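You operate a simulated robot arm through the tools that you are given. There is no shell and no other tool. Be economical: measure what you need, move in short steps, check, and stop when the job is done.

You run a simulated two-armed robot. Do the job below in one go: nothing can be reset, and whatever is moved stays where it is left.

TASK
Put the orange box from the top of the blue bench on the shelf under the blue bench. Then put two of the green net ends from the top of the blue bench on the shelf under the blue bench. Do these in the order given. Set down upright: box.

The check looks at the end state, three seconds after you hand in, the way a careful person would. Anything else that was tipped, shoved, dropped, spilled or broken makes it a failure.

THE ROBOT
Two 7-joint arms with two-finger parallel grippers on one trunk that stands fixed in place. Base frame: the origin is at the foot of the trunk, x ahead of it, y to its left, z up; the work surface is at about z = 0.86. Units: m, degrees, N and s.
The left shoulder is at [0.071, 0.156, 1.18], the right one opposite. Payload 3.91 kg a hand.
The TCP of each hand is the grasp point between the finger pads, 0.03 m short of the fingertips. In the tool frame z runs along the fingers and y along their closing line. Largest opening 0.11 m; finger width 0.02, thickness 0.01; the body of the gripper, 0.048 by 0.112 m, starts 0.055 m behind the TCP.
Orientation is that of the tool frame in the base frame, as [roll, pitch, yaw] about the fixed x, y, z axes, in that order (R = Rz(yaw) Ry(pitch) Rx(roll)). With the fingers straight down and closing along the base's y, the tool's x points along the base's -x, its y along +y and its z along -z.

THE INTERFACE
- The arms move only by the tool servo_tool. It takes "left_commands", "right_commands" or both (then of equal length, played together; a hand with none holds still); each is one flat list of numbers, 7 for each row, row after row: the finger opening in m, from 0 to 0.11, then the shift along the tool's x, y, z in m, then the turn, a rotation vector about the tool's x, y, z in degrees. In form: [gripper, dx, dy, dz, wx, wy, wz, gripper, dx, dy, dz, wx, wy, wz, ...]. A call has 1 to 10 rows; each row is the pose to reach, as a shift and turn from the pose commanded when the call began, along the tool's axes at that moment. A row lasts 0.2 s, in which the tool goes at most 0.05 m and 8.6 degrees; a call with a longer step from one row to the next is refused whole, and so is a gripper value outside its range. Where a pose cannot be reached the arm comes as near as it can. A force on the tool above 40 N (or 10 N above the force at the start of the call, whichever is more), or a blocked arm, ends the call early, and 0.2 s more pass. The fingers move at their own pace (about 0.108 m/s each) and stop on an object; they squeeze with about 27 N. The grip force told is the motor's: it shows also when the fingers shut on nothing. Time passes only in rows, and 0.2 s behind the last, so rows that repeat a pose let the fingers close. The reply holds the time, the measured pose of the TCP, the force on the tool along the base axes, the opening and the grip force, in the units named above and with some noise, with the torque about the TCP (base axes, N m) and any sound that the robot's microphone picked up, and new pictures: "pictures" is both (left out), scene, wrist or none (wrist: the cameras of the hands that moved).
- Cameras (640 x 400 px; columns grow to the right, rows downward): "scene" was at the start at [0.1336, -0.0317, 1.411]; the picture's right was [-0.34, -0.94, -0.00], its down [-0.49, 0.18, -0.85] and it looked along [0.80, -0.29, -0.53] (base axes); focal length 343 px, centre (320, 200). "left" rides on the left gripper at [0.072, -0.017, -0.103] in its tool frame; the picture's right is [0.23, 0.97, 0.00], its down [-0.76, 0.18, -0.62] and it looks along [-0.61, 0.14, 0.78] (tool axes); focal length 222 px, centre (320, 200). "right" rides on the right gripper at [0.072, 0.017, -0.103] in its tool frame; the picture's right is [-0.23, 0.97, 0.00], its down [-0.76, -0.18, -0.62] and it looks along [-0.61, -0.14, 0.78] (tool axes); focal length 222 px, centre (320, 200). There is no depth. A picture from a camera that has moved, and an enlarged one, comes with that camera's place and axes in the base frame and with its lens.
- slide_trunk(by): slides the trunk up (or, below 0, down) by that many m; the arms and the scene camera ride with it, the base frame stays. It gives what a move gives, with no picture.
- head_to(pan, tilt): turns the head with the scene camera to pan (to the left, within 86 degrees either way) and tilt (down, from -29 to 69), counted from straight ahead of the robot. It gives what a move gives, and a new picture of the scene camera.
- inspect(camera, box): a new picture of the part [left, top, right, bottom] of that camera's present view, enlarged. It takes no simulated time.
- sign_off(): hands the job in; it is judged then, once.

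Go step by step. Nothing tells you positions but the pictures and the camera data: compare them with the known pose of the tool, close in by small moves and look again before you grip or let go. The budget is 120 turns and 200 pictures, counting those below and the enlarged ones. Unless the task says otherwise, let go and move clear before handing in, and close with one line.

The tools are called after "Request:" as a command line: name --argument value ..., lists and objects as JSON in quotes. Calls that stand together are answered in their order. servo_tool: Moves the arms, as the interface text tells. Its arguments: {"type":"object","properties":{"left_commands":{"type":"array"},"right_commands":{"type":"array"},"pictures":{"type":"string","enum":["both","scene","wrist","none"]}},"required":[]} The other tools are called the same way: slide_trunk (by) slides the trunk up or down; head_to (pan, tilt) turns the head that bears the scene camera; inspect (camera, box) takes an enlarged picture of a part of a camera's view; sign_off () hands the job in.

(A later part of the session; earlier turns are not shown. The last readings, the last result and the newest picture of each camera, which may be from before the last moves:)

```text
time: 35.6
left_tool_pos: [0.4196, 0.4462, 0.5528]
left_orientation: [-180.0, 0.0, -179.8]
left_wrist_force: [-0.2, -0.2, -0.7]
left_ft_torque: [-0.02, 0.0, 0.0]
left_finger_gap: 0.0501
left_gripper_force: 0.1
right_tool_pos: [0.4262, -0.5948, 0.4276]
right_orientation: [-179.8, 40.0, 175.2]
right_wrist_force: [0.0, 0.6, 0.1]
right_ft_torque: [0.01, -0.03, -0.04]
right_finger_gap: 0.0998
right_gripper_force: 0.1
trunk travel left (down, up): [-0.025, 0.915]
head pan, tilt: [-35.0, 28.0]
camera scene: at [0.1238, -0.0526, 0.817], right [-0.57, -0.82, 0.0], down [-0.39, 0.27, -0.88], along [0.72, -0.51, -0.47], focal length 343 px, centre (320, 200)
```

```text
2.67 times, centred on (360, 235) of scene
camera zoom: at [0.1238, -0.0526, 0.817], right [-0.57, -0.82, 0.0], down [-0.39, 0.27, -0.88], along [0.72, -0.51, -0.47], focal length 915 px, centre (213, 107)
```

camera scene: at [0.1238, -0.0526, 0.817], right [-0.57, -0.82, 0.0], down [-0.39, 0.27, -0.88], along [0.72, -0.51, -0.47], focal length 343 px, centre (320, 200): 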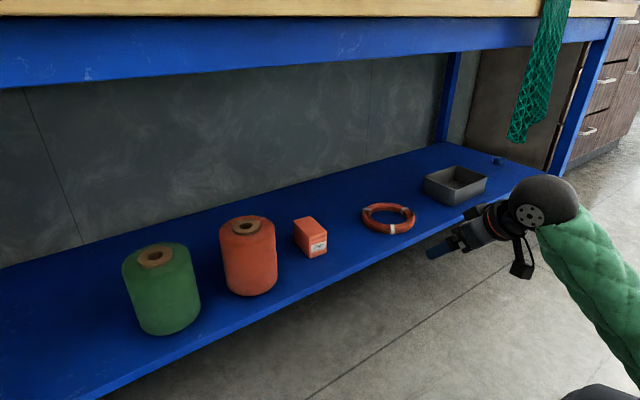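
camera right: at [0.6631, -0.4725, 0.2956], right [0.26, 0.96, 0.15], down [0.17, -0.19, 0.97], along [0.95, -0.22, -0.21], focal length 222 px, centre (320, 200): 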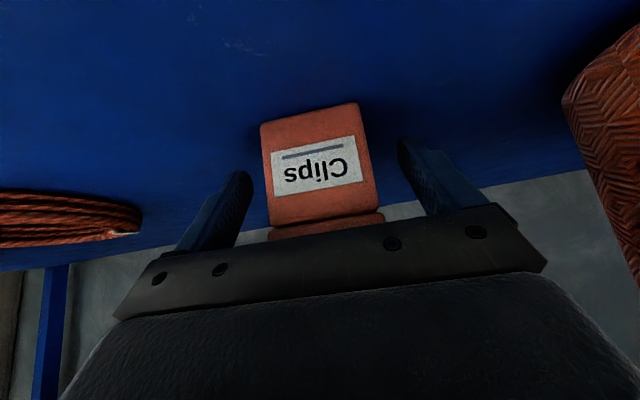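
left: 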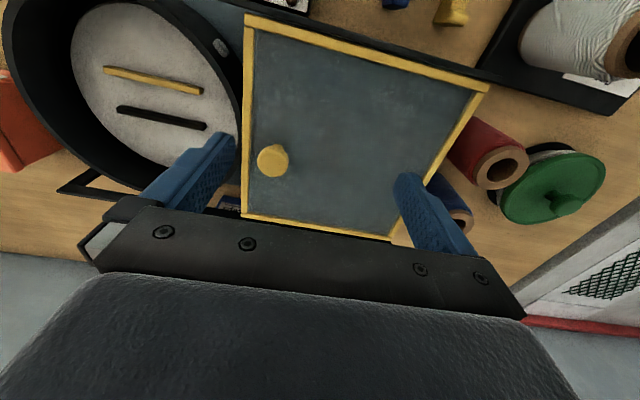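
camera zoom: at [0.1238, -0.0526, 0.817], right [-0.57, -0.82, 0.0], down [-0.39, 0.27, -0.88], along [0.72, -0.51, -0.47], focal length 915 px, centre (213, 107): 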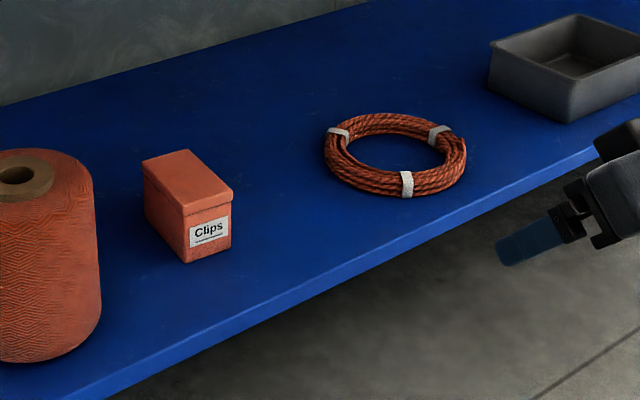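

The box stands upright and everything else on the shelf is untouched. Now I go back up for the net ends.

Request:
slide_trunk --by 0.6

Request:
head_to --pan -35 --tilt 38

Request:
inspect --camera "scene" --box '[230, 110, 390, 210]'

```text
refused: 0.6 is not a number from -0.4 to 0.4
```

```text
time: 36.4
left_tool_pos: [0.4204, 0.4466, 0.5533]
left_orientation: [179.9, 0.0, -180.0]
left_wrist_force: [-1.3, 0.5, 0.2]
left_ft_torque: [-0.03, -0.01, 0.01]
left_finger_gap: 0.0501
left_gripper_force: 0.1
right_tool_pos: [0.4267, -0.5943, 0.4272]
right_orientation: [179.9, 40.0, 175.0]
right_wrist_force: [0.9, -0.9, 0.7]
right_ft_torque: [-0.02, 0.01, 0.03]
right_finger_gap: 0.1004
right_gripper_force: 0.1
trunk travel left (down, up): [-0.025, 0.915]
head pan, tilt: [-35.0, 38.0]
camera scene: at [0.1195, -0.0499, 0.8015], right [-0.57, -0.82, 0.0], down [-0.5, 0.35, -0.79], along [0.65, -0.45, -0.62], focal length 343 px, centre (320, 200)
```

scene: 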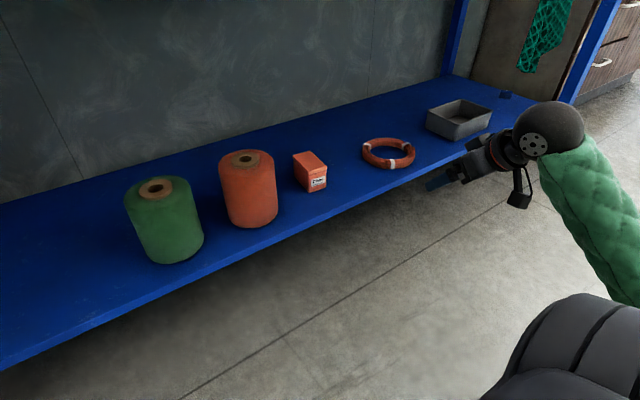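

```text
4.00 times, centred on (310, 160) of scene
camera zoom: at [0.1195, -0.0499, 0.8015], right [-0.57, -0.82, 0.0], down [-0.5, 0.35, -0.79], along [0.65, -0.45, -0.62], focal length 1372 px, centre (360, 360)
```

zoom: 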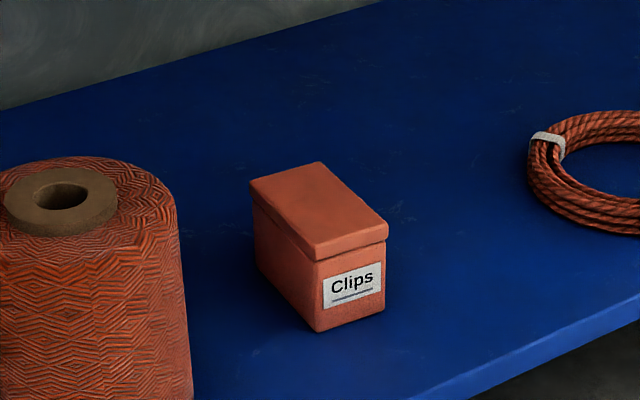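

The slide limit is 0.4 m per call, so I'll go up in two steps.

Request:
slide_trunk --by 0.3

Request:
slide_trunk --by 0.3

Request:
inspect --camera "scene" --box '[240, 20, 480, 170]'

```text
time: 39.4
left_tool_pos: [0.4205, 0.4478, 0.8532]
left_orientation: [-180.0, 0.0, -179.9]
left_wrist_force: [-0.5, 0.5, 0.0]
left_ft_torque: [-0.04, 0.05, -0.01]
left_finger_gap: 0.0501
left_gripper_force: 0.1
right_tool_pos: [0.4266, -0.5949, 0.7271]
right_orientation: [180.0, 40.0, 175.0]
right_wrist_force: [0.8, -0.1, -0.3]
right_ft_torque: [-0.04, 0.01, 0.01]
right_finger_gap: 0.1
right_gripper_force: 0.1
trunk travel left (down, up): [-0.325, 0.615]
head pan, tilt: [-35.0, 38.0]
```

```text
time: 42.4
left_tool_pos: [0.4201, 0.4462, 1.1546]
left_orientation: [-180.0, -0.1, 179.9]
left_wrist_force: [0.3, -0.4, 0.6]
left_ft_torque: [0.04, 0.0, 0.0]
left_finger_gap: 0.0502
left_gripper_force: 0.1
right_tool_pos: [0.4263, -0.5942, 1.0269]
right_orientation: [-180.0, 40.0, 174.9]
right_wrist_force: [0.5, -0.5, 0.5]
right_ft_torque: [-0.02, 0.01, -0.05]
right_finger_gap: 0.1001
right_gripper_force: 0.0
trunk travel left (down, up): [-0.625, 0.315]
head pan, tilt: [-35.0, 38.0]
```

```text
2.67 times, centred on (360, 95) of scene
camera zoom: at [0.1197, -0.0499, 1.4014], right [-0.57, -0.82, 0.0], down [-0.5, 0.35, -0.79], along [0.65, -0.45, -0.62], focal length 915 px, centre (213, 480)
```

zoom: 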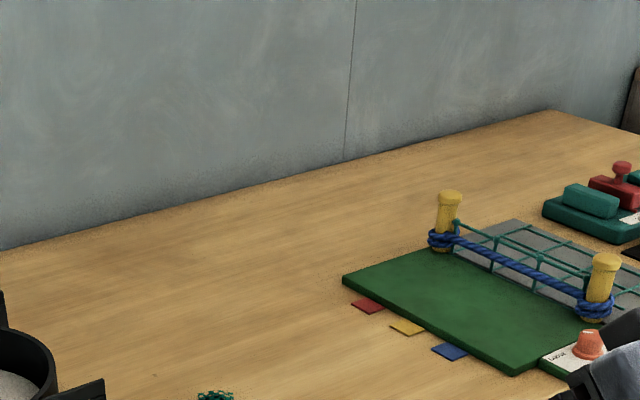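

Request:
inspect --camera "scene" --box '[260, 150, 420, 250]'

```text
4.00 times, centred on (340, 200) of scene
camera zoom: at [0.1197, -0.0499, 1.4014], right [-0.57, -0.82, 0.0], down [-0.5, 0.35, -0.79], along [0.65, -0.45, -0.62], focal length 1372 px, centre (240, 200)
```

zoom: 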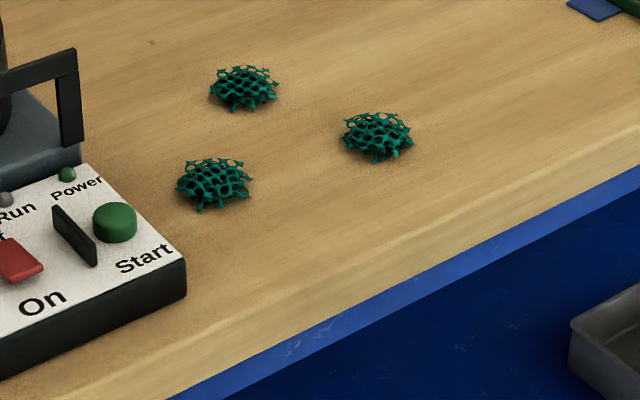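

Nets: A near (0.68, -0.549), B near (0.776, -0.508), C next to the panel. I'll hover in front of and above net A and look through the wrist camera.

Request:
servo_tool --right_commands '[0.08, -0.0186, 0.012, 0.0305, 0, 0, 0, 0.08, -0.0372, 0.024, 0.061, 0, 0, 0, 0.08, -0.0558, 0.036, 0.0915, 0, 0, 0, 0.08, -0.0744, 0.048, 0.122, 0, 0, 0, 0.08, -0.093, 0.06, 0.1526, 0, 0, 0, 0.08, -0.093, 0.06, 0.1526, 0, 0, 0]' --pictures "wrist"

```text
time: 43.8
left_tool_pos: [0.4202, 0.4458, 1.154]
left_orientation: [180.0, 0.1, -179.9]
left_wrist_force: [0.0, -0.3, 0.4]
left_ft_torque: [0.03, 0.0, 0.01]
left_finger_gap: 0.0504
left_gripper_force: 0.1
right_tool_pos: [0.601, -0.5514, 0.9708]
right_orientation: [-180.0, 40.0, 175.0]
right_wrist_force: [-0.3, -0.6, -0.5]
right_ft_torque: [0.0, -0.01, 0.01]
right_finger_gap: 0.0797
right_gripper_force: 0.0
trunk travel left (down, up): [-0.625, 0.315]
head pan, tilt: [-35.0, 38.0]
camera right: at [0.4802, -0.5238, 1.0031], right [0.26, 0.96, 0.15], down [0.17, -0.19, 0.97], along [0.95, -0.23, -0.21], focal length 222 px, centre (320, 200)
```

right: 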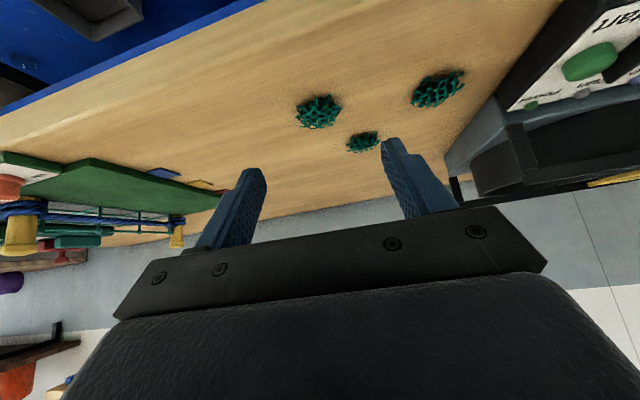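

Request:
servo_tool --right_commands '[0.08, 0, 0, 0.03, 0, 0, 0, 0.08, 0, 0.001, 0.06, 0, 0, 0, 0.08, -0.001, 0.001, 0.085, 0, 0, 0, 0.08, -0.001, 0.001, 0.0937, 0, 0, 0, 0.08, -0.001, 0.001, 0.0937, 0, 0, 0]' --pictures "wrist"

Request:
inspect --camera "scene" --box '[280, 130, 440, 230]'

```text
time: 45.0
left_tool_pos: [0.4203, 0.4471, 1.1534]
left_orientation: [-180.0, -0.1, -179.9]
left_wrist_force: [0.4, -0.6, 0.1]
left_ft_torque: [0.03, -0.01, 0.01]
left_finger_gap: 0.05
left_gripper_force: 0.2
right_tool_pos: [0.6629, -0.5545, 0.8985]
right_orientation: [-180.0, 40.0, 175.0]
right_wrist_force: [0.5, -0.2, -0.1]
right_ft_torque: [-0.01, 0.0, -0.01]
right_finger_gap: 0.0797
right_gripper_force: 0.1
trunk travel left (down, up): [-0.625, 0.315]
head pan, tilt: [-35.0, 38.0]
camera right: at [0.5418, -0.5263, 0.9308], right [0.26, 0.96, 0.15], down [0.17, -0.19, 0.97], along [0.95, -0.23, -0.21], focal length 222 px, centre (320, 200)
```

right: 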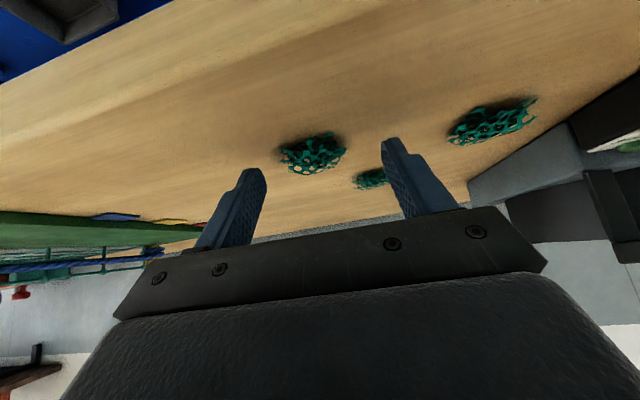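

```text
4.00 times, centred on (360, 180) of scene
camera zoom: at [0.1198, -0.0498, 1.4015], right [-0.57, -0.82, 0.0], down [-0.5, 0.35, -0.79], along [0.65, -0.45, -0.62], focal length 1372 px, centre (160, 280)
```

zoom: 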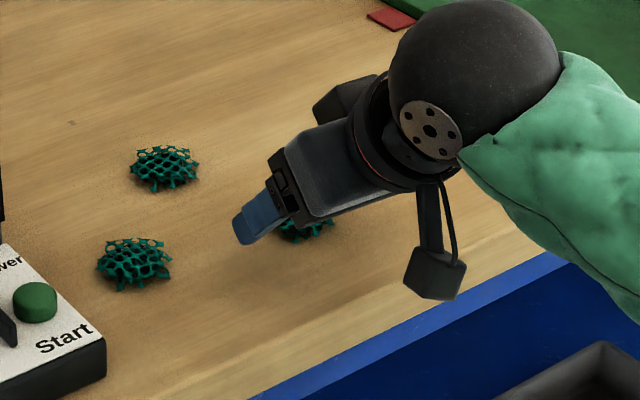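

Net A is centred between the fingers, about 8 mm too high. I'll lower slightly and check for table contact.

Request:
servo_tool --right_commands '[0.08, 0.0038, -0.001, 0.0014, 0, 0, 0, 0.08, 0.0076, -0.001, 0.0028, 0, 0, 0, 0.08, 0.0076, -0.001, 0.0028, 0, 0, 0]' --pictures "wrist"

```text
time: 45.8
left_tool_pos: [0.4205, 0.4462, 1.154]
left_orientation: [-180.0, 0.0, -179.9]
left_wrist_force: [0.0, -0.1, -0.1]
left_ft_torque: [0.0, 0.01, 0.01]
left_finger_gap: 0.05
left_gripper_force: 0.1
right_tool_pos: [0.6555, -0.5545, 0.891]
right_orientation: [-179.9, 40.0, 175.1]
right_wrist_force: [-0.3, 0.3, 0.4]
right_ft_torque: [0.0, -0.01, 0.02]
right_finger_gap: 0.0797
right_gripper_force: 0.0
trunk travel left (down, up): [-0.625, 0.315]
head pan, tilt: [-35.0, 38.0]
camera right: at [0.5371, -0.5272, 0.9234], right [0.26, 0.96, 0.15], down [0.17, -0.19, 0.97], along [0.95, -0.22, -0.21], focal length 222 px, centre (320, 200)
```

right: 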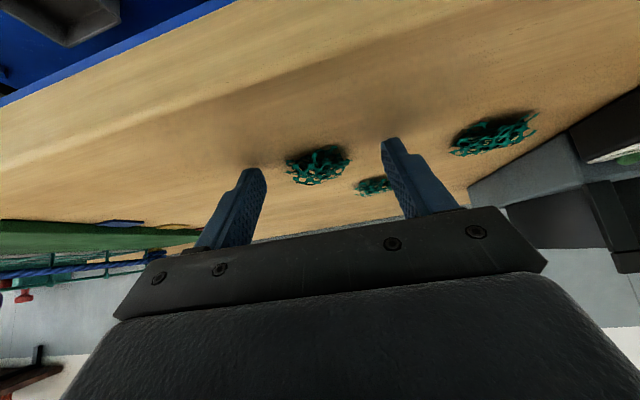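

Request:
servo_tool --right_commands '[0.08, 0.0013, 0, 0.0015, 0, 0, 0, 0.06, 0.0013, 0, 0.0015, 0, 0, 0, 0.03, 0.0013, 0, 0.0015, 0, 0, 0, 0.0, 0.0013, 0, 0.0015, 0, 0, 0, 0.0, 0.0013, 0, 0.0015, 0, 0, 0, 0.0, 0.0013, 0, 0.0015, 0, 0, 0]' --pictures "wrist"

```text
time: 47.1
left_tool_pos: [0.42, 0.4456, 1.1539]
left_orientation: [180.0, 0.0, 180.0]
left_wrist_force: [0.3, 0.0, 0.1]
left_ft_torque: [-0.01, 0.01, -0.03]
left_finger_gap: 0.0502
left_gripper_force: 0.0
right_tool_pos: [0.6575, -0.5543, 0.89]
right_orientation: [180.0, 40.0, 174.9]
right_wrist_force: [-0.3, -0.5, 6.4]
right_ft_torque: [-0.08, -0.15, -0.01]
right_finger_gap: 0.0184
right_gripper_force: 27.0
trunk travel left (down, up): [-0.625, 0.315]
head pan, tilt: [-35.0, 38.0]
camera right: at [0.5368, -0.5271, 0.9221], right [0.26, 0.96, 0.15], down [0.17, -0.19, 0.97], along [0.95, -0.23, -0.21], focal length 222 px, centre (320, 200)
```

right: 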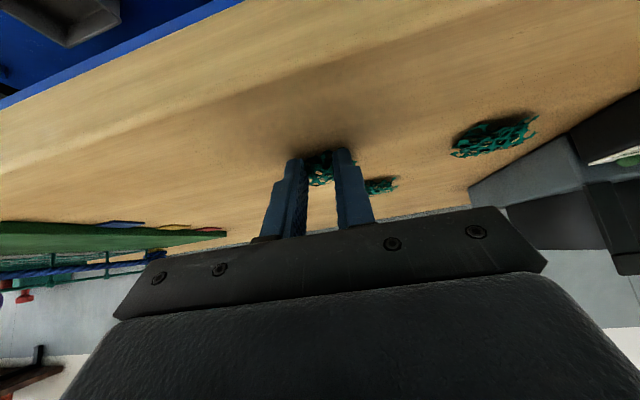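

Gripped with a gap of 18 mm. Lifting and then retracting in front of the bench.

Request:
servo_tool --right_commands '[0.0, -0.0193, 0, -0.023, 0, 0, 0, 0.0, -0.042, 0, -0.05, 0, 0, 0, 0.0, -0.065, 0, -0.078, 0, 0, 0, 0.0, -0.088, 0, -0.105, 0, 0, 0, 0.0, -0.0593, -0.011, -0.129, 0, 0, 0, 0.0, -0.0307, -0.022, -0.153, 0, 0, 0, 0.0, -0.002, -0.033, -0.1775, 0, 0, 0, 0.0, 0.0267, -0.044, -0.2017, 0, 0, 0, 0.0, 0.0553, -0.055, -0.2258, 0, 0, 0, 0.0, 0.084, -0.066, -0.25, 0, 0, 0]' --pictures "both"

```text
time: 49.4
left_tool_pos: [0.4198, 0.448, 1.1547]
left_orientation: [180.0, 0.0, -179.9]
left_wrist_force: [0.9, 0.5, -0.5]
left_ft_torque: [-0.02, -0.02, -0.01]
left_finger_gap: 0.05
left_gripper_force: 0.1
right_tool_pos: [0.426, -0.5991, 1.0276]
right_orientation: [-180.0, 40.0, 175.1]
right_wrist_force: [0.7, -0.2, -0.4]
right_ft_torque: [-0.03, 0.02, -0.01]
right_finger_gap: 0.0001
right_gripper_force: 27.1
trunk travel left (down, up): [-0.625, 0.315]
head pan, tilt: [-35.0, 38.0]
camera scene: at [0.1186, -0.0497, 1.4016], right [-0.57, -0.82, 0.0], down [-0.5, 0.35, -0.79], along [0.65, -0.45, -0.62], focal length 343 px, centre (320, 200)
camera right: at [0.3052, -0.5727, 1.0603], right [0.26, 0.96, 0.15], down [0.17, -0.19, 0.97], along [0.95, -0.22, -0.21], focal length 222 px, centre (320, 200)
```

scene: 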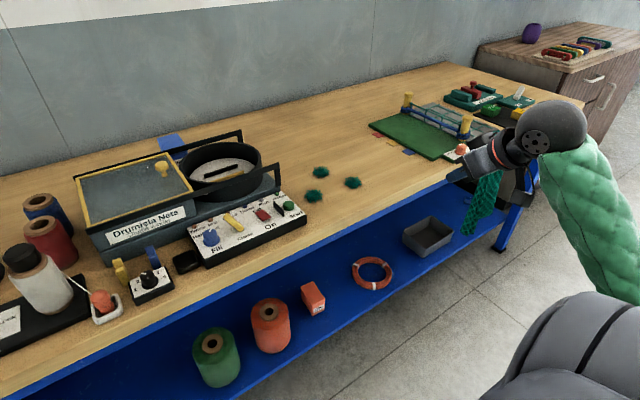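
right: 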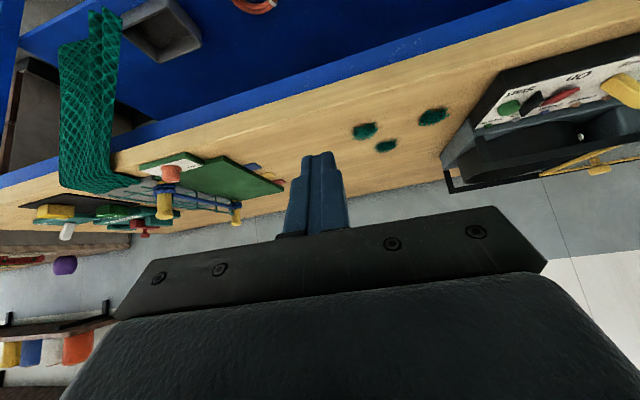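

The net slipped out at the lift and stayed in place, because the tilted fingertips had too little pad contact. I'll retry with the hand vertical so the full tip width grips it.

Request:
servo_tool --right_commands '[0.07, -0.0202, 0.0092, 0.0295, 0, 5.7, 0, 0.07, -0.0405, 0.0183, 0.059, 0, 11.4, 0, 0.07, -0.0607, 0.0275, 0.0885, 0, 17.1, 0, 0.07, -0.081, 0.0367, 0.118, 0, 22.9, 0, 0.07, -0.1012, 0.0459, 0.1475, 0, 28.6, 0, 0.07, -0.1215, 0.055, 0.177, 0, 34.3, 0, 0.07, -0.1417, 0.0642, 0.2065, 0, 40, 0, 0.07, -0.1417, 0.0642, 0.2065, 0, 40, 0]' --pictures "wrist"

```text
time: 51.1
left_tool_pos: [0.4181, 0.4472, 1.1538]
left_orientation: [180.0, 0.1, -179.9]
left_wrist_force: [-0.1, -0.8, -0.4]
left_ft_torque: [0.0, 0.02, 0.02]
left_finger_gap: 0.0501
left_gripper_force: 0.0
right_tool_pos: [0.674, -0.5564, 0.9632]
right_orientation: [-179.9, 0.0, 175.0]
right_wrist_force: [-0.3, 0.8, -0.1]
right_ft_torque: [0.0, -0.04, 0.0]
right_finger_gap: 0.0698
right_gripper_force: 0.1
trunk travel left (down, up): [-0.625, 0.315]
head pan, tilt: [-35.0, 38.0]
camera right: at [0.6033, -0.5346, 1.0658], right [0.31, 0.95, 0.0], down [0.74, -0.24, 0.62], along [0.59, -0.19, -0.78], focal length 222 px, centre (320, 200)
```

right: 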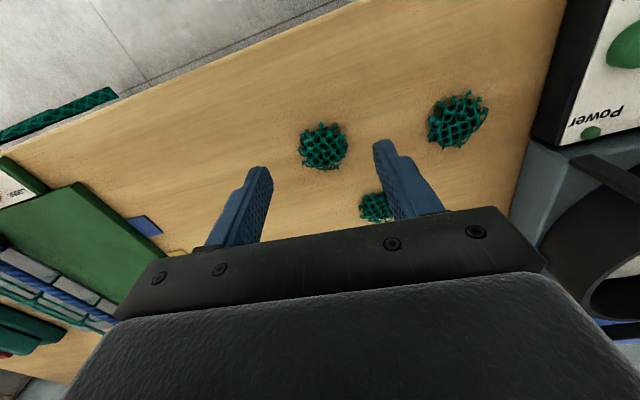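

Request:
servo_tool --right_commands '[0.07, -0.008, -0.001, 0.015, 0, 0, 0, 0.07, -0.0163, -0.002, 0.03, 0, 0, 0, 0.07, -0.0163, -0.002, 0.05, 0, 0, 0, 0.07, -0.0163, -0.002, 0.058, 0, 0, 0, 0.07, -0.0163, -0.002, 0.058, 0, 0, 0]' --pictures "wrist"

```text
time: 52.4
left_tool_pos: [0.4201, 0.4466, 1.1533]
left_orientation: [179.9, -0.1, -179.9]
left_wrist_force: [-0.2, -0.4, 0.0]
left_ft_torque: [0.01, -0.01, -0.01]
left_finger_gap: 0.0502
left_gripper_force: 0.0
right_tool_pos: [0.6892, -0.5625, 0.9032]
right_orientation: [180.0, 0.1, 175.1]
right_wrist_force: [0.2, 0.9, -0.4]
right_ft_torque: [0.01, 0.01, 0.02]
right_finger_gap: 0.0702
right_gripper_force: 0.1
trunk travel left (down, up): [-0.625, 0.315]
head pan, tilt: [-35.0, 38.0]
camera right: at [0.6186, -0.5389, 1.0061], right [0.31, 0.95, 0.0], down [0.74, -0.24, 0.62], along [0.59, -0.19, -0.78], focal length 222 px, centre (320, 200)
```

right: 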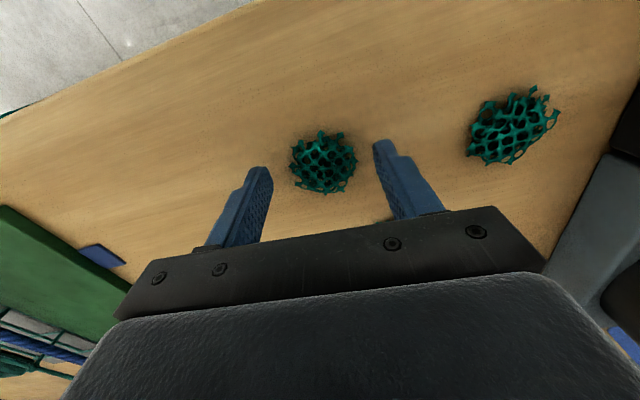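

Net A is centred. Lowering to the table and closing.

Request:
servo_tool --right_commands '[0.07, 0, 0.0015, 0.007, 0, 0, 0, 0.07, 0, 0.003, 0.0125, 0, 0, 0, 0.07, 0, 0.003, 0.0125, 0, 0, 0, 0.04, 0, 0.003, 0.0125, 0, 0, 0, 0.02, 0, 0.003, 0.0125, 0, 0, 0, 0.0, 0, 0.003, 0.0125, 0, 0, 0, 0.0, 0, 0.003, 0.0125, 0, 0, 0, 0.0, 0, 0.003, 0.0125, 0, 0, 0]' --pictures "wrist"

```text
time: 54.1
left_tool_pos: [0.4198, 0.4473, 1.1539]
left_orientation: [179.9, 0.0, -179.9]
left_wrist_force: [-1.0, 0.2, 0.2]
left_ft_torque: [-0.03, 0.01, -0.01]
left_finger_gap: 0.05
left_gripper_force: 0.1
right_tool_pos: [0.6889, -0.5572, 0.8894]
right_orientation: [180.0, 0.0, 175.0]
right_wrist_force: [-0.6, 3.1, 4.8]
right_ft_torque: [0.15, 0.0, -0.04]
right_finger_gap: 0.0329
right_gripper_force: 27.1
trunk travel left (down, up): [-0.625, 0.315]
head pan, tilt: [-35.0, 38.0]
camera right: at [0.6184, -0.535, 0.9936], right [0.31, 0.95, 0.0], down [0.74, -0.24, 0.62], along [0.59, -0.19, -0.78], focal length 222 px, centre (320, 200)
```

right: 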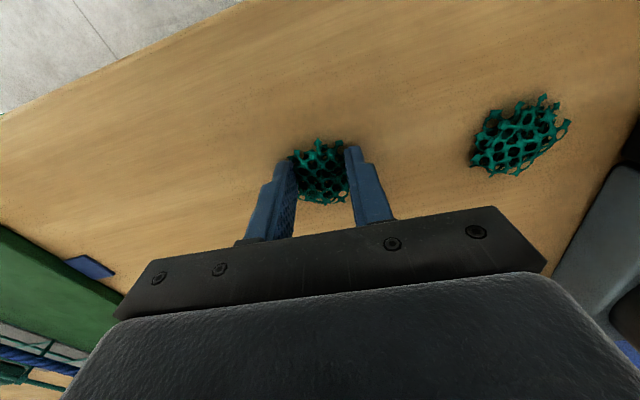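

Much better: gap 33 mm, held in the middle. Lifting gently and checking.

Request:
servo_tool --right_commands '[0.0, 0, 0, -0.008, 0, 0, 0, 0.0, 0, 0, -0.02, 0, 0, 0, 0.0, 0, 0, -0.04, 0, 0, 0, 0.0, 0, 0, -0.06, 0, 0, 0]' --pictures "wrist"

```text
time: 55.1
left_tool_pos: [0.4198, 0.447, 1.1528]
left_orientation: [179.9, 0.0, 180.0]
left_wrist_force: [-0.3, -0.4, -1.2]
left_ft_torque: [0.02, -0.01, 0.0]
left_finger_gap: 0.0502
left_gripper_force: 0.0
right_tool_pos: [0.6885, -0.5581, 0.9493]
right_orientation: [-180.0, 0.0, 175.0]
right_wrist_force: [0.2, 0.2, -0.6]
right_ft_torque: [0.01, 0.01, -0.01]
right_finger_gap: 0.0321
right_gripper_force: 26.8
trunk travel left (down, up): [-0.625, 0.315]
head pan, tilt: [-35.0, 38.0]
camera right: at [0.6182, -0.5354, 1.0529], right [0.31, 0.95, 0.0], down [0.74, -0.24, 0.62], along [0.59, -0.19, -0.78], focal length 222 px, centre (320, 200)
```

right: 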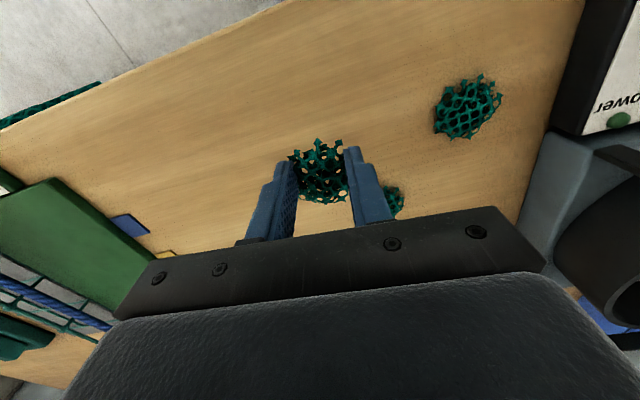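

Held. Retracting while tilting back to 40° for the shelf.

Request:
servo_tool --right_commands '[0.0, 0.02, -0.005, -0.03, 0, -5, 0, 0.0, 0.055, -0.013, -0.05, 0, -10, 0, 0.0, 0.09, -0.022, -0.065, 0, -15, 0, 0.0, 0.125, -0.031, -0.078, 0, -20, 0, 0.0, 0.16, -0.04, -0.078, 0, -25, 0, 0.0, 0.195, -0.048, -0.078, 0, -30, 0, 0.0, 0.23, -0.057, -0.078, 0, -35, 0, 0.0, 0.256, -0.0645, -0.078, 0, -40, 0, 0.0, 0.256, -0.0645, -0.078, 0, -40, 0]' --pictures "wrist"

Request:
slide_trunk --by -0.3

Request:
slide_trunk --by -0.3

Request:
inspect --camera "right" --box '[200, 80, 440, 230]'

```text
time: 57.1
left_tool_pos: [0.4209, 0.447, 1.1532]
left_orientation: [-180.0, 0.0, -179.9]
left_wrist_force: [-0.8, -0.1, 0.5]
left_ft_torque: [0.02, 0.0, -0.03]
left_finger_gap: 0.0502
left_gripper_force: 0.1
right_tool_pos: [0.4296, -0.6017, 1.0255]
right_orientation: [180.0, 40.0, 175.1]
right_wrist_force: [0.5, -0.5, -0.4]
right_ft_torque: [0.04, 0.01, 0.0]
right_finger_gap: 0.0306
right_gripper_force: 26.8
trunk travel left (down, up): [-0.625, 0.315]
head pan, tilt: [-35.0, 38.0]
camera right: at [0.3095, -0.5738, 1.0588], right [0.26, 0.95, 0.15], down [0.17, -0.19, 0.97], along [0.95, -0.23, -0.21], focal length 222 px, centre (320, 200)
```

right: 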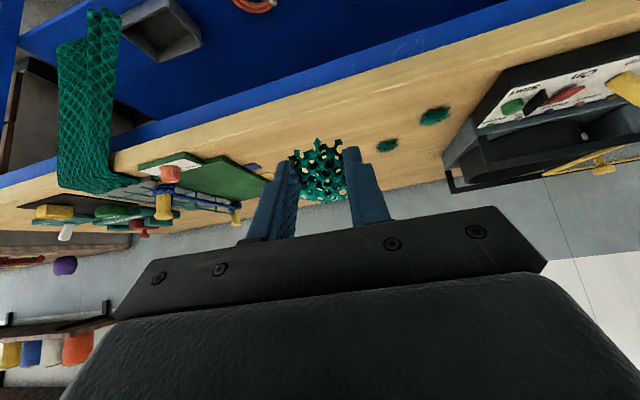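

```text
time: 60.1
left_tool_pos: [0.4205, 0.4463, 0.8532]
left_orientation: [180.0, 0.0, -180.0]
left_wrist_force: [-0.2, -0.2, 0.1]
left_ft_torque: [-0.01, 0.02, -0.01]
left_finger_gap: 0.0501
left_gripper_force: 0.1
right_tool_pos: [0.4298, -0.6, 0.7271]
right_orientation: [-180.0, 40.0, 175.0]
right_wrist_force: [0.5, 0.4, -0.5]
right_ft_torque: [0.02, -0.02, -0.05]
right_finger_gap: 0.0293
right_gripper_force: 27.3
trunk travel left (down, up): [-0.325, 0.615]
head pan, tilt: [-35.0, 38.0]
```

```text
time: 63.1
left_tool_pos: [0.4202, 0.4478, 0.5545]
left_orientation: [-180.0, 0.0, -180.0]
left_wrist_force: [-0.7, -0.2, 0.2]
left_ft_torque: [-0.02, 0.03, 0.02]
left_finger_gap: 0.0503
left_gripper_force: 0.0
right_tool_pos: [0.43, -0.6006, 0.4267]
right_orientation: [-180.0, 40.0, 175.1]
right_wrist_force: [-1.3, 0.9, -0.3]
right_ft_torque: [-0.04, 0.01, 0.01]
right_finger_gap: 0.0252
right_gripper_force: 27.1
trunk travel left (down, up): [-0.025, 0.915]
head pan, tilt: [-35.0, 38.0]
```

```text
2.67 times, centred on (320, 155) of right
camera zoom: at [0.3094, -0.5732, 0.4594], right [0.26, 0.96, 0.15], down [0.17, -0.19, 0.97], along [0.95, -0.22, -0.21], focal length 592 px, centre (320, 320)
```

zoom: 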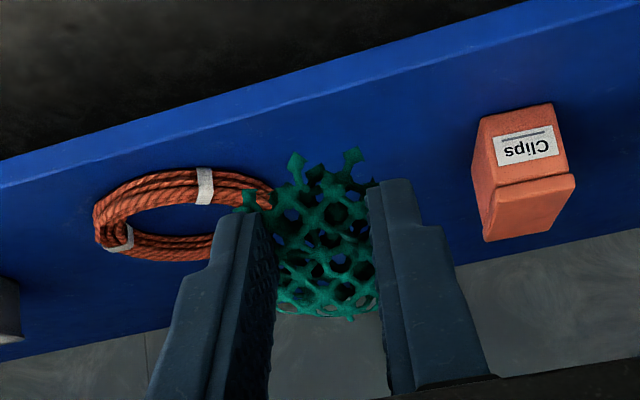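

The net is slowly creeping in the grip (25 mm now), so I'll stop squeezing further at 22 mm and move promptly over the gap between box and ring, then down.

Request:
servo_tool --right_commands '[0.022, -0.0374, 0.0026, 0.0314, 0, 0, 0, 0.022, -0.0748, 0.0052, 0.0628, 0, 0, 0, 0.022, -0.1122, 0.0078, 0.0942, 0, 0, 0, 0.022, -0.1496, 0.0104, 0.1256, 0, 0, 0, 0.022, -0.187, 0.013, 0.157, 0, 0, 0, 0.022, -0.2244, 0.0156, 0.1884, 0, 0, 0, 0.022, -0.2694, 0.0187, 0.2261, 0, 0, 0, 0.022, -0.2404, 0.0187, 0.2605, 0, 0, 0, 0.022, -0.2114, 0.0187, 0.295, 0, 0, 0, 0.022, -0.1894, 0.0187, 0.3215, 0, 0, 0]' --pictures "both"

```text
refused: row 7 steps farther than a row can; nothing moved
```

Request:
servo_tool --right_commands '[0.022, -0.038, 0.0026, 0.0319, 0, 0, 0, 0.022, -0.076, 0.0052, 0.0638, 0, 0, 0, 0.022, -0.114, 0.0078, 0.0957, 0, 0, 0, 0.022, -0.152, 0.0104, 0.1276, 0, 0, 0, 0.022, -0.19, 0.013, 0.1595, 0, 0, 0, 0.022, -0.228, 0.0156, 0.1914, 0, 0, 0, 0.022, -0.264, 0.0187, 0.2216, 0, 0, 0, 0.022, -0.2394, 0.0187, 0.2541, 0, 0, 0, 0.022, -0.2114, 0.0187, 0.2875, 0, 0, 0, 0.022, -0.1844, 0.0187, 0.32, 0, 0, 0]' --pictures "both"

```text
time: 65.3
left_tool_pos: [0.4201, 0.4476, 0.5541]
left_orientation: [180.0, 0.0, -179.8]
left_wrist_force: [0.1, 1.2, 0.5]
left_ft_torque: [-0.02, -0.01, -0.04]
left_finger_gap: 0.0501
left_gripper_force: 0.0
right_tool_pos: [0.7757, -0.6128, 0.2992]
right_orientation: [-180.0, 40.1, 175.0]
right_wrist_force: [0.5, 0.2, 0.4]
right_ft_torque: [0.02, -0.01, 0.0]
right_finger_gap: 0.0256
right_gripper_force: 27.0
trunk travel left (down, up): [-0.025, 0.915]
head pan, tilt: [-35.0, 38.0]
camera scene: at [0.1197, -0.0498, 0.8015], right [-0.57, -0.82, 0.0], down [-0.5, 0.35, -0.79], along [0.65, -0.45, -0.62], focal length 343 px, centre (320, 200)
camera right: at [0.6563, -0.5857, 0.3334], right [0.26, 0.96, 0.15], down [0.17, -0.19, 0.97], along [0.95, -0.22, -0.21], focal length 222 px, centre (320, 200)
```

scene: 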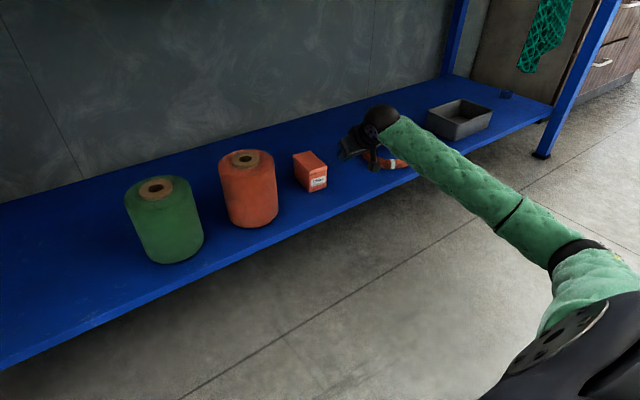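
right: 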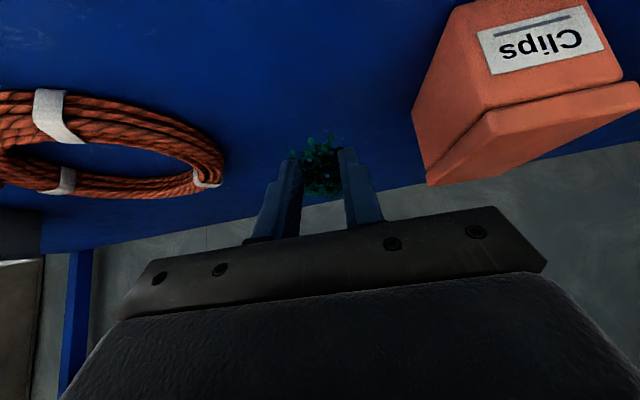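

Net still held, between ring and box with room on both sides. Lowering to just above the shelf.

Request:
servo_tool --right_commands '[0.022, 0.0085, 0, 0.01, 0, 0, 0, 0.022, 0.017, 0, 0.02, 0, 0, 0, 0.022, 0.0245, 0, 0.029, 0, 0, 0, 0.022, 0.0245, 0, 0.029, 0, 0, 0]' --pictures "wrist"

```text
time: 66.3
left_tool_pos: [0.4202, 0.4476, 0.554]
left_orientation: [180.0, 0.0, -180.0]
left_wrist_force: [-0.3, 0.3, -0.9]
left_ft_torque: [-0.03, 0.03, -0.04]
left_finger_gap: 0.05
left_gripper_force: 0.0
right_tool_pos: [0.7774, -0.6124, 0.2624]
right_orientation: [180.0, 40.0, 175.0]
right_wrist_force: [0.3, -0.7, 1.2]
right_ft_torque: [-0.01, 0.0, 0.01]
right_finger_gap: 0.0255
right_gripper_force: 27.2
trunk travel left (down, up): [-0.025, 0.915]
head pan, tilt: [-35.0, 38.0]
camera right: at [0.6567, -0.5855, 0.2952], right [0.26, 0.96, 0.15], down [0.17, -0.19, 0.97], along [0.95, -0.23, -0.21], focal length 222 px, centre (320, 200)
```

right: 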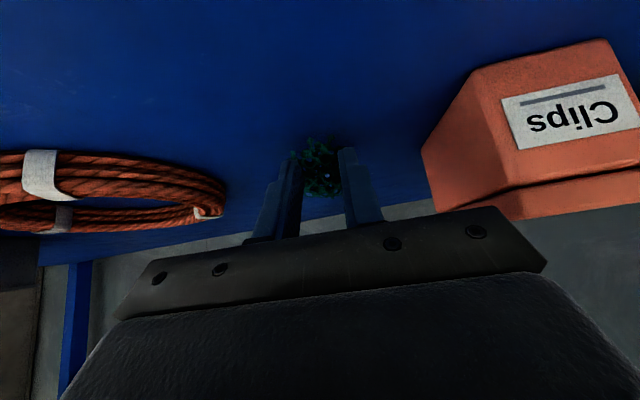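

Request:
servo_tool --right_commands '[0.022, 0.0026, 0, 0.0031, 0, 0, 0, 0.03, 0.0039, 0, 0.0046, 0, 0, 0, 0.045, 0.0039, 0, 0.0046, 0, 0, 0, 0.06, 0.0039, 0, 0.0046, 0, 0, 0, 0.07, 0.0039, 0, 0.0046, 0, 0, 0, 0.07, 0.0039, 0, 0.0046, 0, 0, 0]' --pictures "wrist"

```text
time: 67.8
left_tool_pos: [0.4202, 0.4465, 0.5543]
left_orientation: [-180.0, 0.0, -179.9]
left_wrist_force: [0.1, 1.2, 0.7]
left_ft_torque: [-0.01, 0.0, 0.03]
left_finger_gap: 0.0501
left_gripper_force: 0.1
right_tool_pos: [0.7764, -0.6112, 0.2556]
right_orientation: [-180.0, 40.0, 175.0]
right_wrist_force: [-0.2, -0.5, -0.5]
right_ft_torque: [0.02, 0.02, 0.0]
right_finger_gap: 0.0701
right_gripper_force: 0.0
trunk travel left (down, up): [-0.025, 0.915]
head pan, tilt: [-35.0, 38.0]
camera right: at [0.656, -0.5854, 0.2888], right [0.26, 0.96, 0.15], down [0.17, -0.19, 0.97], along [0.95, -0.22, -0.21], focal length 222 px, centre (320, 200)
```

right: 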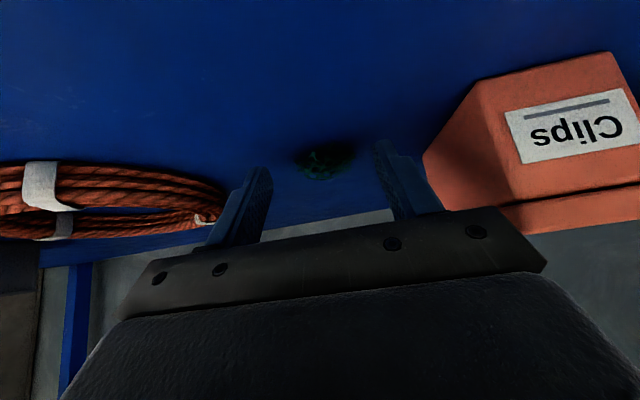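

Net A lies on the shelf. Backing out and checking.

Request:
servo_tool --right_commands '[0.07, 0, 0, -0.03, 0, 0, 0, 0.07, 0, 0, -0.07, 0, 0, 0, 0.07, 0, 0, -0.11, 0, 0, 0, 0.07, 0, 0, -0.154, 0, 0, 0, 0.07, 0.0262, -0.0037, -0.1875, 0, 0, 0, 0.07, 0.0523, -0.0073, -0.221, 0, 0, 0, 0.07, 0.0785, -0.011, -0.2545, 0, 0, 0, 0.07, 0.1047, -0.0147, -0.288, 0, 0, 0, 0.07, 0.1308, -0.0183, -0.3215, 0, 0, 0, 0.07, 0.157, -0.022, -0.355, 0, 0, 0]' --pictures "none"

Request:
inspect --camera "scene" --box '[260, 80, 500, 230]'

```text
time: 70.0
left_tool_pos: [0.4197, 0.4464, 0.5537]
left_orientation: [179.9, 0.1, -179.9]
left_wrist_force: [0.4, 0.4, -0.5]
left_ft_torque: [-0.01, 0.01, 0.0]
left_finger_gap: 0.0499
left_gripper_force: 0.0
right_tool_pos: [0.4263, -0.6031, 0.4302]
right_orientation: [-180.0, 40.0, 175.1]
right_wrist_force: [-0.6, 0.0, -0.2]
right_ft_torque: [0.01, -0.01, 0.0]
right_finger_gap: 0.0701
right_gripper_force: 0.1
trunk travel left (down, up): [-0.025, 0.915]
head pan, tilt: [-35.0, 38.0]
```

```text
2.67 times, centred on (380, 155) of scene
camera zoom: at [0.1198, -0.0498, 0.8015], right [-0.57, -0.82, 0.0], down [-0.5, 0.35, -0.79], along [0.65, -0.45, -0.62], focal length 915 px, centre (160, 320)
```

zoom: 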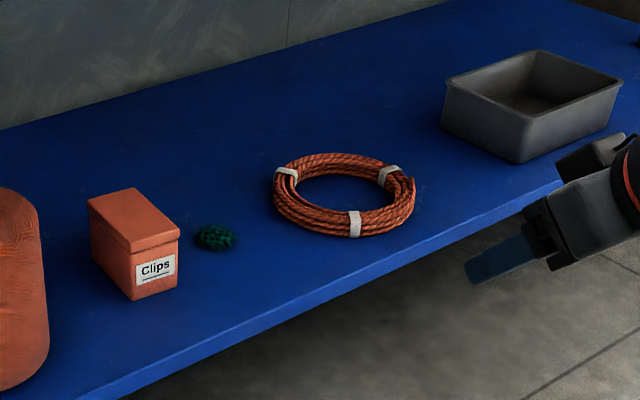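

Net A rests flat between box and ring. Going back up for net B.

Request:
slide_trunk --by 0.3

Request:
slide_trunk --by 0.3

Request:
inspect --camera "scene" --box '[260, 130, 420, 230]'

```text
time: 73.0
left_tool_pos: [0.4205, 0.4472, 0.8539]
left_orientation: [180.0, 0.0, 180.0]
left_wrist_force: [0.2, -0.4, 1.0]
left_ft_torque: [0.02, 0.0, 0.02]
left_finger_gap: 0.0502
left_gripper_force: 0.0
right_tool_pos: [0.4263, -0.6018, 0.7301]
right_orientation: [180.0, 40.0, 175.1]
right_wrist_force: [0.9, -0.3, 1.0]
right_ft_torque: [0.0, 0.0, 0.0]
right_finger_gap: 0.07
right_gripper_force: 0.1
trunk travel left (down, up): [-0.325, 0.615]
head pan, tilt: [-35.0, 38.0]
```

```text
time: 76.0
left_tool_pos: [0.4214, 0.4468, 1.1528]
left_orientation: [180.0, 0.0, 179.9]
left_wrist_force: [0.0, -0.1, -0.6]
left_ft_torque: [0.02, 0.01, -0.01]
left_finger_gap: 0.0497
left_gripper_force: 0.1
right_tool_pos: [0.4257, -0.6034, 1.029]
right_orientation: [-179.9, 40.0, 174.9]
right_wrist_force: [-0.5, 0.7, 0.3]
right_ft_torque: [0.02, -0.02, -0.02]
right_finger_gap: 0.0699
right_gripper_force: 0.0
trunk travel left (down, up): [-0.625, 0.315]
head pan, tilt: [-35.0, 38.0]
```

```text
4.00 times, centred on (340, 180) of scene
camera zoom: at [0.1197, -0.0499, 1.4014], right [-0.57, -0.82, 0.0], down [-0.5, 0.35, -0.79], along [0.65, -0.45, -0.62], focal length 1372 px, centre (240, 280)
```

zoom: 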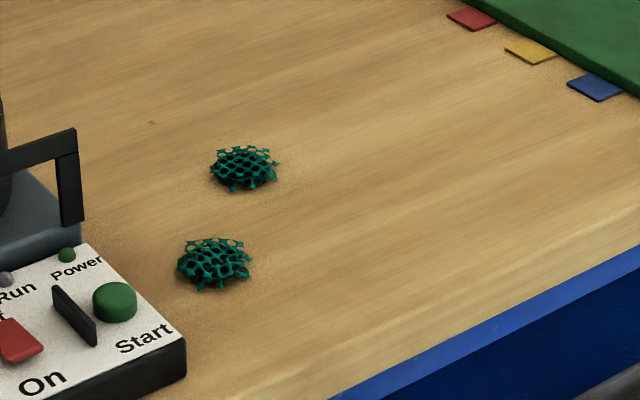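

Request:
servo_tool --right_commands '[0.07, -0.0264, 0.0144, 0.0326, 0, 5, 0, 0.07, -0.0529, 0.0288, 0.0653, 0, 10, 0, 0.07, -0.0793, 0.0431, 0.0979, 0, 15, 0, 0.07, -0.1058, 0.0575, 0.1306, 0, 20, 0, 0.07, -0.1322, 0.0719, 0.1632, 0, 25, 0, 0.07, -0.1587, 0.0863, 0.1959, 0, 30, 0, 0.07, -0.1851, 0.1006, 0.2285, 0, 35, 0, 0.07, -0.2116, 0.115, 0.2612, 0, 40, 0, 0.07, -0.2116, 0.115, 0.2612, 0, 40, 0]' --pictures "wrist"

```text
time: 78.0
left_tool_pos: [0.4189, 0.4463, 1.1542]
left_orientation: [180.0, -0.1, -179.8]
left_wrist_force: [-0.2, -0.2, 0.9]
left_ft_torque: [0.02, 0.0, -0.02]
left_finger_gap: 0.05
left_gripper_force: 0.2
right_tool_pos: [0.767, -0.5173, 0.9637]
right_orientation: [-180.0, 0.0, 175.1]
right_wrist_force: [-0.2, -1.4, 0.5]
right_ft_torque: [0.04, 0.01, 0.0]
right_finger_gap: 0.0702
right_gripper_force: 0.0
trunk travel left (down, up): [-0.625, 0.315]
head pan, tilt: [-35.0, 38.0]
camera right: at [0.6958, -0.4944, 1.0682], right [0.31, 0.95, 0.0], down [0.74, -0.24, 0.62], along [0.59, -0.19, -0.78], focal length 222 px, centre (320, 200)
```

right: 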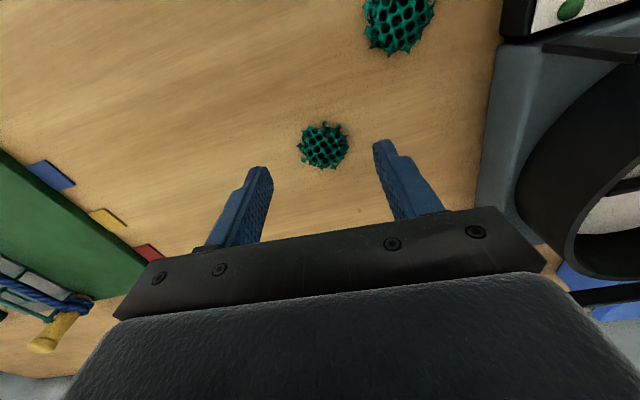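

Same relative position as the last net, so the same approach.

Request:
servo_tool --right_commands '[0.07, -0.008, 0, 0.015, 0, 0, 0, 0.07, -0.0163, 0.001, 0.03, 0, 0, 0, 0.07, -0.0163, 0.001, 0.05, 0, 0, 0, 0.07, -0.0163, 0.001, 0.06, 0, 0, 0, 0.07, -0.0163, 0.001, 0.06, 0, 0, 0]' --pictures "wrist"

```text
time: 79.2
left_tool_pos: [0.4226, 0.4456, 1.1533]
left_orientation: [180.0, 0.0, -180.0]
left_wrist_force: [-0.2, -0.5, 0.9]
left_ft_torque: [0.02, 0.02, -0.01]
left_finger_gap: 0.05
left_gripper_force: 0.1
right_tool_pos: [0.7834, -0.5173, 0.9052]
right_orientation: [180.0, 0.0, 175.0]
right_wrist_force: [0.9, -0.5, -0.4]
right_ft_torque: [0.0, 0.03, -0.02]
right_finger_gap: 0.07
right_gripper_force: 0.1
trunk travel left (down, up): [-0.625, 0.315]
head pan, tilt: [-35.0, 38.0]
camera right: at [0.7128, -0.4949, 1.0085], right [0.31, 0.95, 0.0], down [0.74, -0.24, 0.62], along [0.59, -0.19, -0.78], focal length 222 px, centre (320, 200)
```

right: 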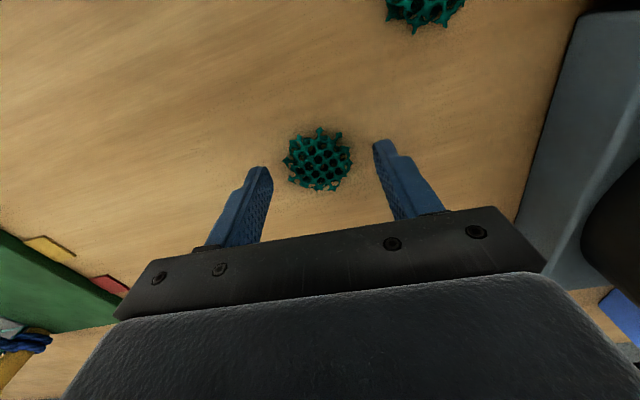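

Request:
servo_tool --right_commands '[0.07, 0, -0.001, 0.008, 0, 0, 0, 0.07, 0, -0.002, 0.015, 0, 0, 0, 0.07, 0, -0.002, 0.015, 0, 0, 0, 0.045, 0, -0.002, 0.015, 0, 0, 0, 0.026, 0, -0.002, 0.015, 0, 0, 0, 0.026, 0, -0.002, 0.015, 0, 0, 0, 0.026, 0, -0.002, 0.015, 0, 0, 0]' --pictures "none"

Request:
servo_tool --right_commands '[0.026, 0, 0, -0.01, 0, 0, 0, 0.026, 0, 0, -0.03, 0, 0, 0, 0.026, 0, 0, -0.06, 0, 0, 0]' --pictures "wrist"

```text
time: 80.8
left_tool_pos: [0.4208, 0.4469, 1.1528]
left_orientation: [-180.0, 0.0, -179.9]
left_wrist_force: [0.2, -0.4, 0.1]
left_ft_torque: [-0.02, 0.0, -0.01]
left_finger_gap: 0.05
left_gripper_force: 0.1
right_tool_pos: [0.7816, -0.5175, 0.89]
right_orientation: [-180.0, 0.0, 175.0]
right_wrist_force: [0.1, -0.5, -0.6]
right_ft_torque: [-0.01, 0.0, 0.02]
right_finger_gap: 0.0327
right_gripper_force: 27.4
trunk travel left (down, up): [-0.625, 0.315]
head pan, tilt: [-35.0, 38.0]
```

```text
time: 81.5
left_tool_pos: [0.4212, 0.4479, 1.153]
left_orientation: [-180.0, 0.0, -180.0]
left_wrist_force: [0.6, 0.0, -0.2]
left_ft_torque: [0.02, -0.01, 0.02]
left_finger_gap: 0.0502
left_gripper_force: 0.1
right_tool_pos: [0.7831, -0.5194, 0.9499]
right_orientation: [-180.0, -0.1, 175.0]
right_wrist_force: [-0.8, -0.2, -0.7]
right_ft_torque: [0.03, -0.01, -0.01]
right_finger_gap: 0.0323
right_gripper_force: 26.5
trunk travel left (down, up): [-0.625, 0.315]
head pan, tilt: [-35.0, 38.0]
camera right: at [0.7124, -0.4963, 1.0538], right [0.31, 0.95, 0.0], down [0.74, -0.24, 0.62], along [0.59, -0.19, -0.78], focal length 222 px, centre (320, 200)
```

right: 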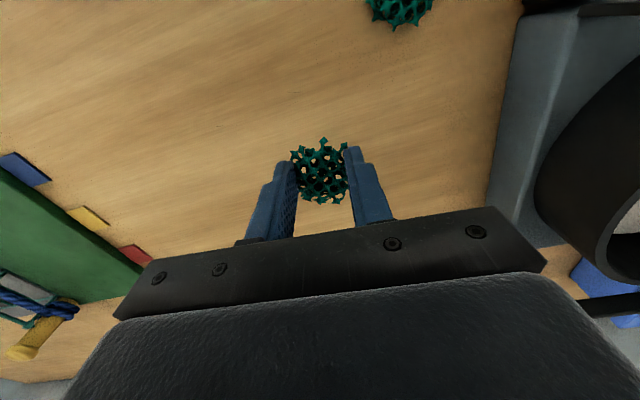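

Net B is held. Retracting with the tilt, then lowering the trunk.

Request:
servo_tool --right_commands '[0.026, 0.02, -0.006, -0.03, 0, -4, 0, 0.026, 0.055, -0.018, -0.055, 0, -8, 0, 0.026, 0.092, -0.03, -0.077, 0, -13, 0, 0.026, 0.135, -0.044, -0.077, 0, -18, 0, 0.026, 0.18, -0.058, -0.077, 0, -23, 0, 0.026, 0.225, -0.073, -0.077, 0, -28, 0, 0.026, 0.27, -0.087, -0.077, 0, -32, 0, 0.026, 0.312, -0.1, -0.077, 0, -36, 0, 0.026, 0.3466, -0.1116, -0.077, 0, -40, 0, 0.026, 0.3466, -0.1116, -0.077, 0, -40, 0]' --pictures "none"

Request:
slide_trunk --by -0.3

Request:
slide_trunk --by -0.3

Request:
inspect --camera "right" --box '[200, 80, 440, 230]'

```text
time: 83.8
left_tool_pos: [0.4211, 0.4468, 1.154]
left_orientation: [179.9, 0.1, 179.9]
left_wrist_force: [0.0, 0.6, -0.1]
left_ft_torque: [0.02, 0.02, 0.03]
left_finger_gap: 0.0503
left_gripper_force: 0.0
right_tool_pos: [0.4275, -0.5985, 1.0272]
right_orientation: [-179.9, 40.0, 175.1]
right_wrist_force: [0.7, 0.1, -0.3]
right_ft_torque: [0.0, 0.02, -0.02]
right_finger_gap: 0.0308
right_gripper_force: 27.3
trunk travel left (down, up): [-0.625, 0.315]
head pan, tilt: [-35.0, 38.0]
```

```text
time: 86.8
left_tool_pos: [0.4205, 0.447, 0.8542]
left_orientation: [179.9, -0.1, -180.0]
left_wrist_force: [0.5, 0.5, -0.7]
left_ft_torque: [0.0, -0.03, 0.02]
left_finger_gap: 0.05
left_gripper_force: 0.0
right_tool_pos: [0.4264, -0.5981, 0.7283]
right_orientation: [180.0, 40.0, 175.0]
right_wrist_force: [-0.3, -0.6, -0.5]
right_ft_torque: [0.03, 0.01, -0.02]
right_finger_gap: 0.0293
right_gripper_force: 26.9
trunk travel left (down, up): [-0.325, 0.615]
head pan, tilt: [-35.0, 38.0]
```

```text
time: 89.8
left_tool_pos: [0.4214, 0.447, 0.5539]
left_orientation: [-180.0, -0.1, -179.9]
left_wrist_force: [-0.7, -0.8, 0.2]
left_ft_torque: [-0.01, -0.01, -0.01]
left_finger_gap: 0.0502
left_gripper_force: 0.1
right_tool_pos: [0.4267, -0.5988, 0.4269]
right_orientation: [-179.9, 40.0, 175.0]
right_wrist_force: [0.3, 0.6, -0.4]
right_ft_torque: [0.01, 0.01, -0.02]
right_finger_gap: 0.0277
right_gripper_force: 26.9
trunk travel left (down, up): [-0.025, 0.915]
head pan, tilt: [-35.0, 38.0]
```

```text
2.67 times, centred on (320, 155) of right
camera zoom: at [0.3068, -0.5718, 0.46], right [0.26, 0.96, 0.15], down [0.17, -0.19, 0.97], along [0.95, -0.22, -0.21], focal length 592 px, centre (320, 320)
```

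zoom: 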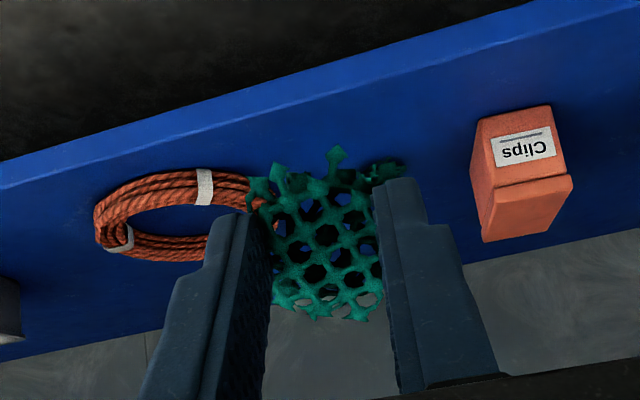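

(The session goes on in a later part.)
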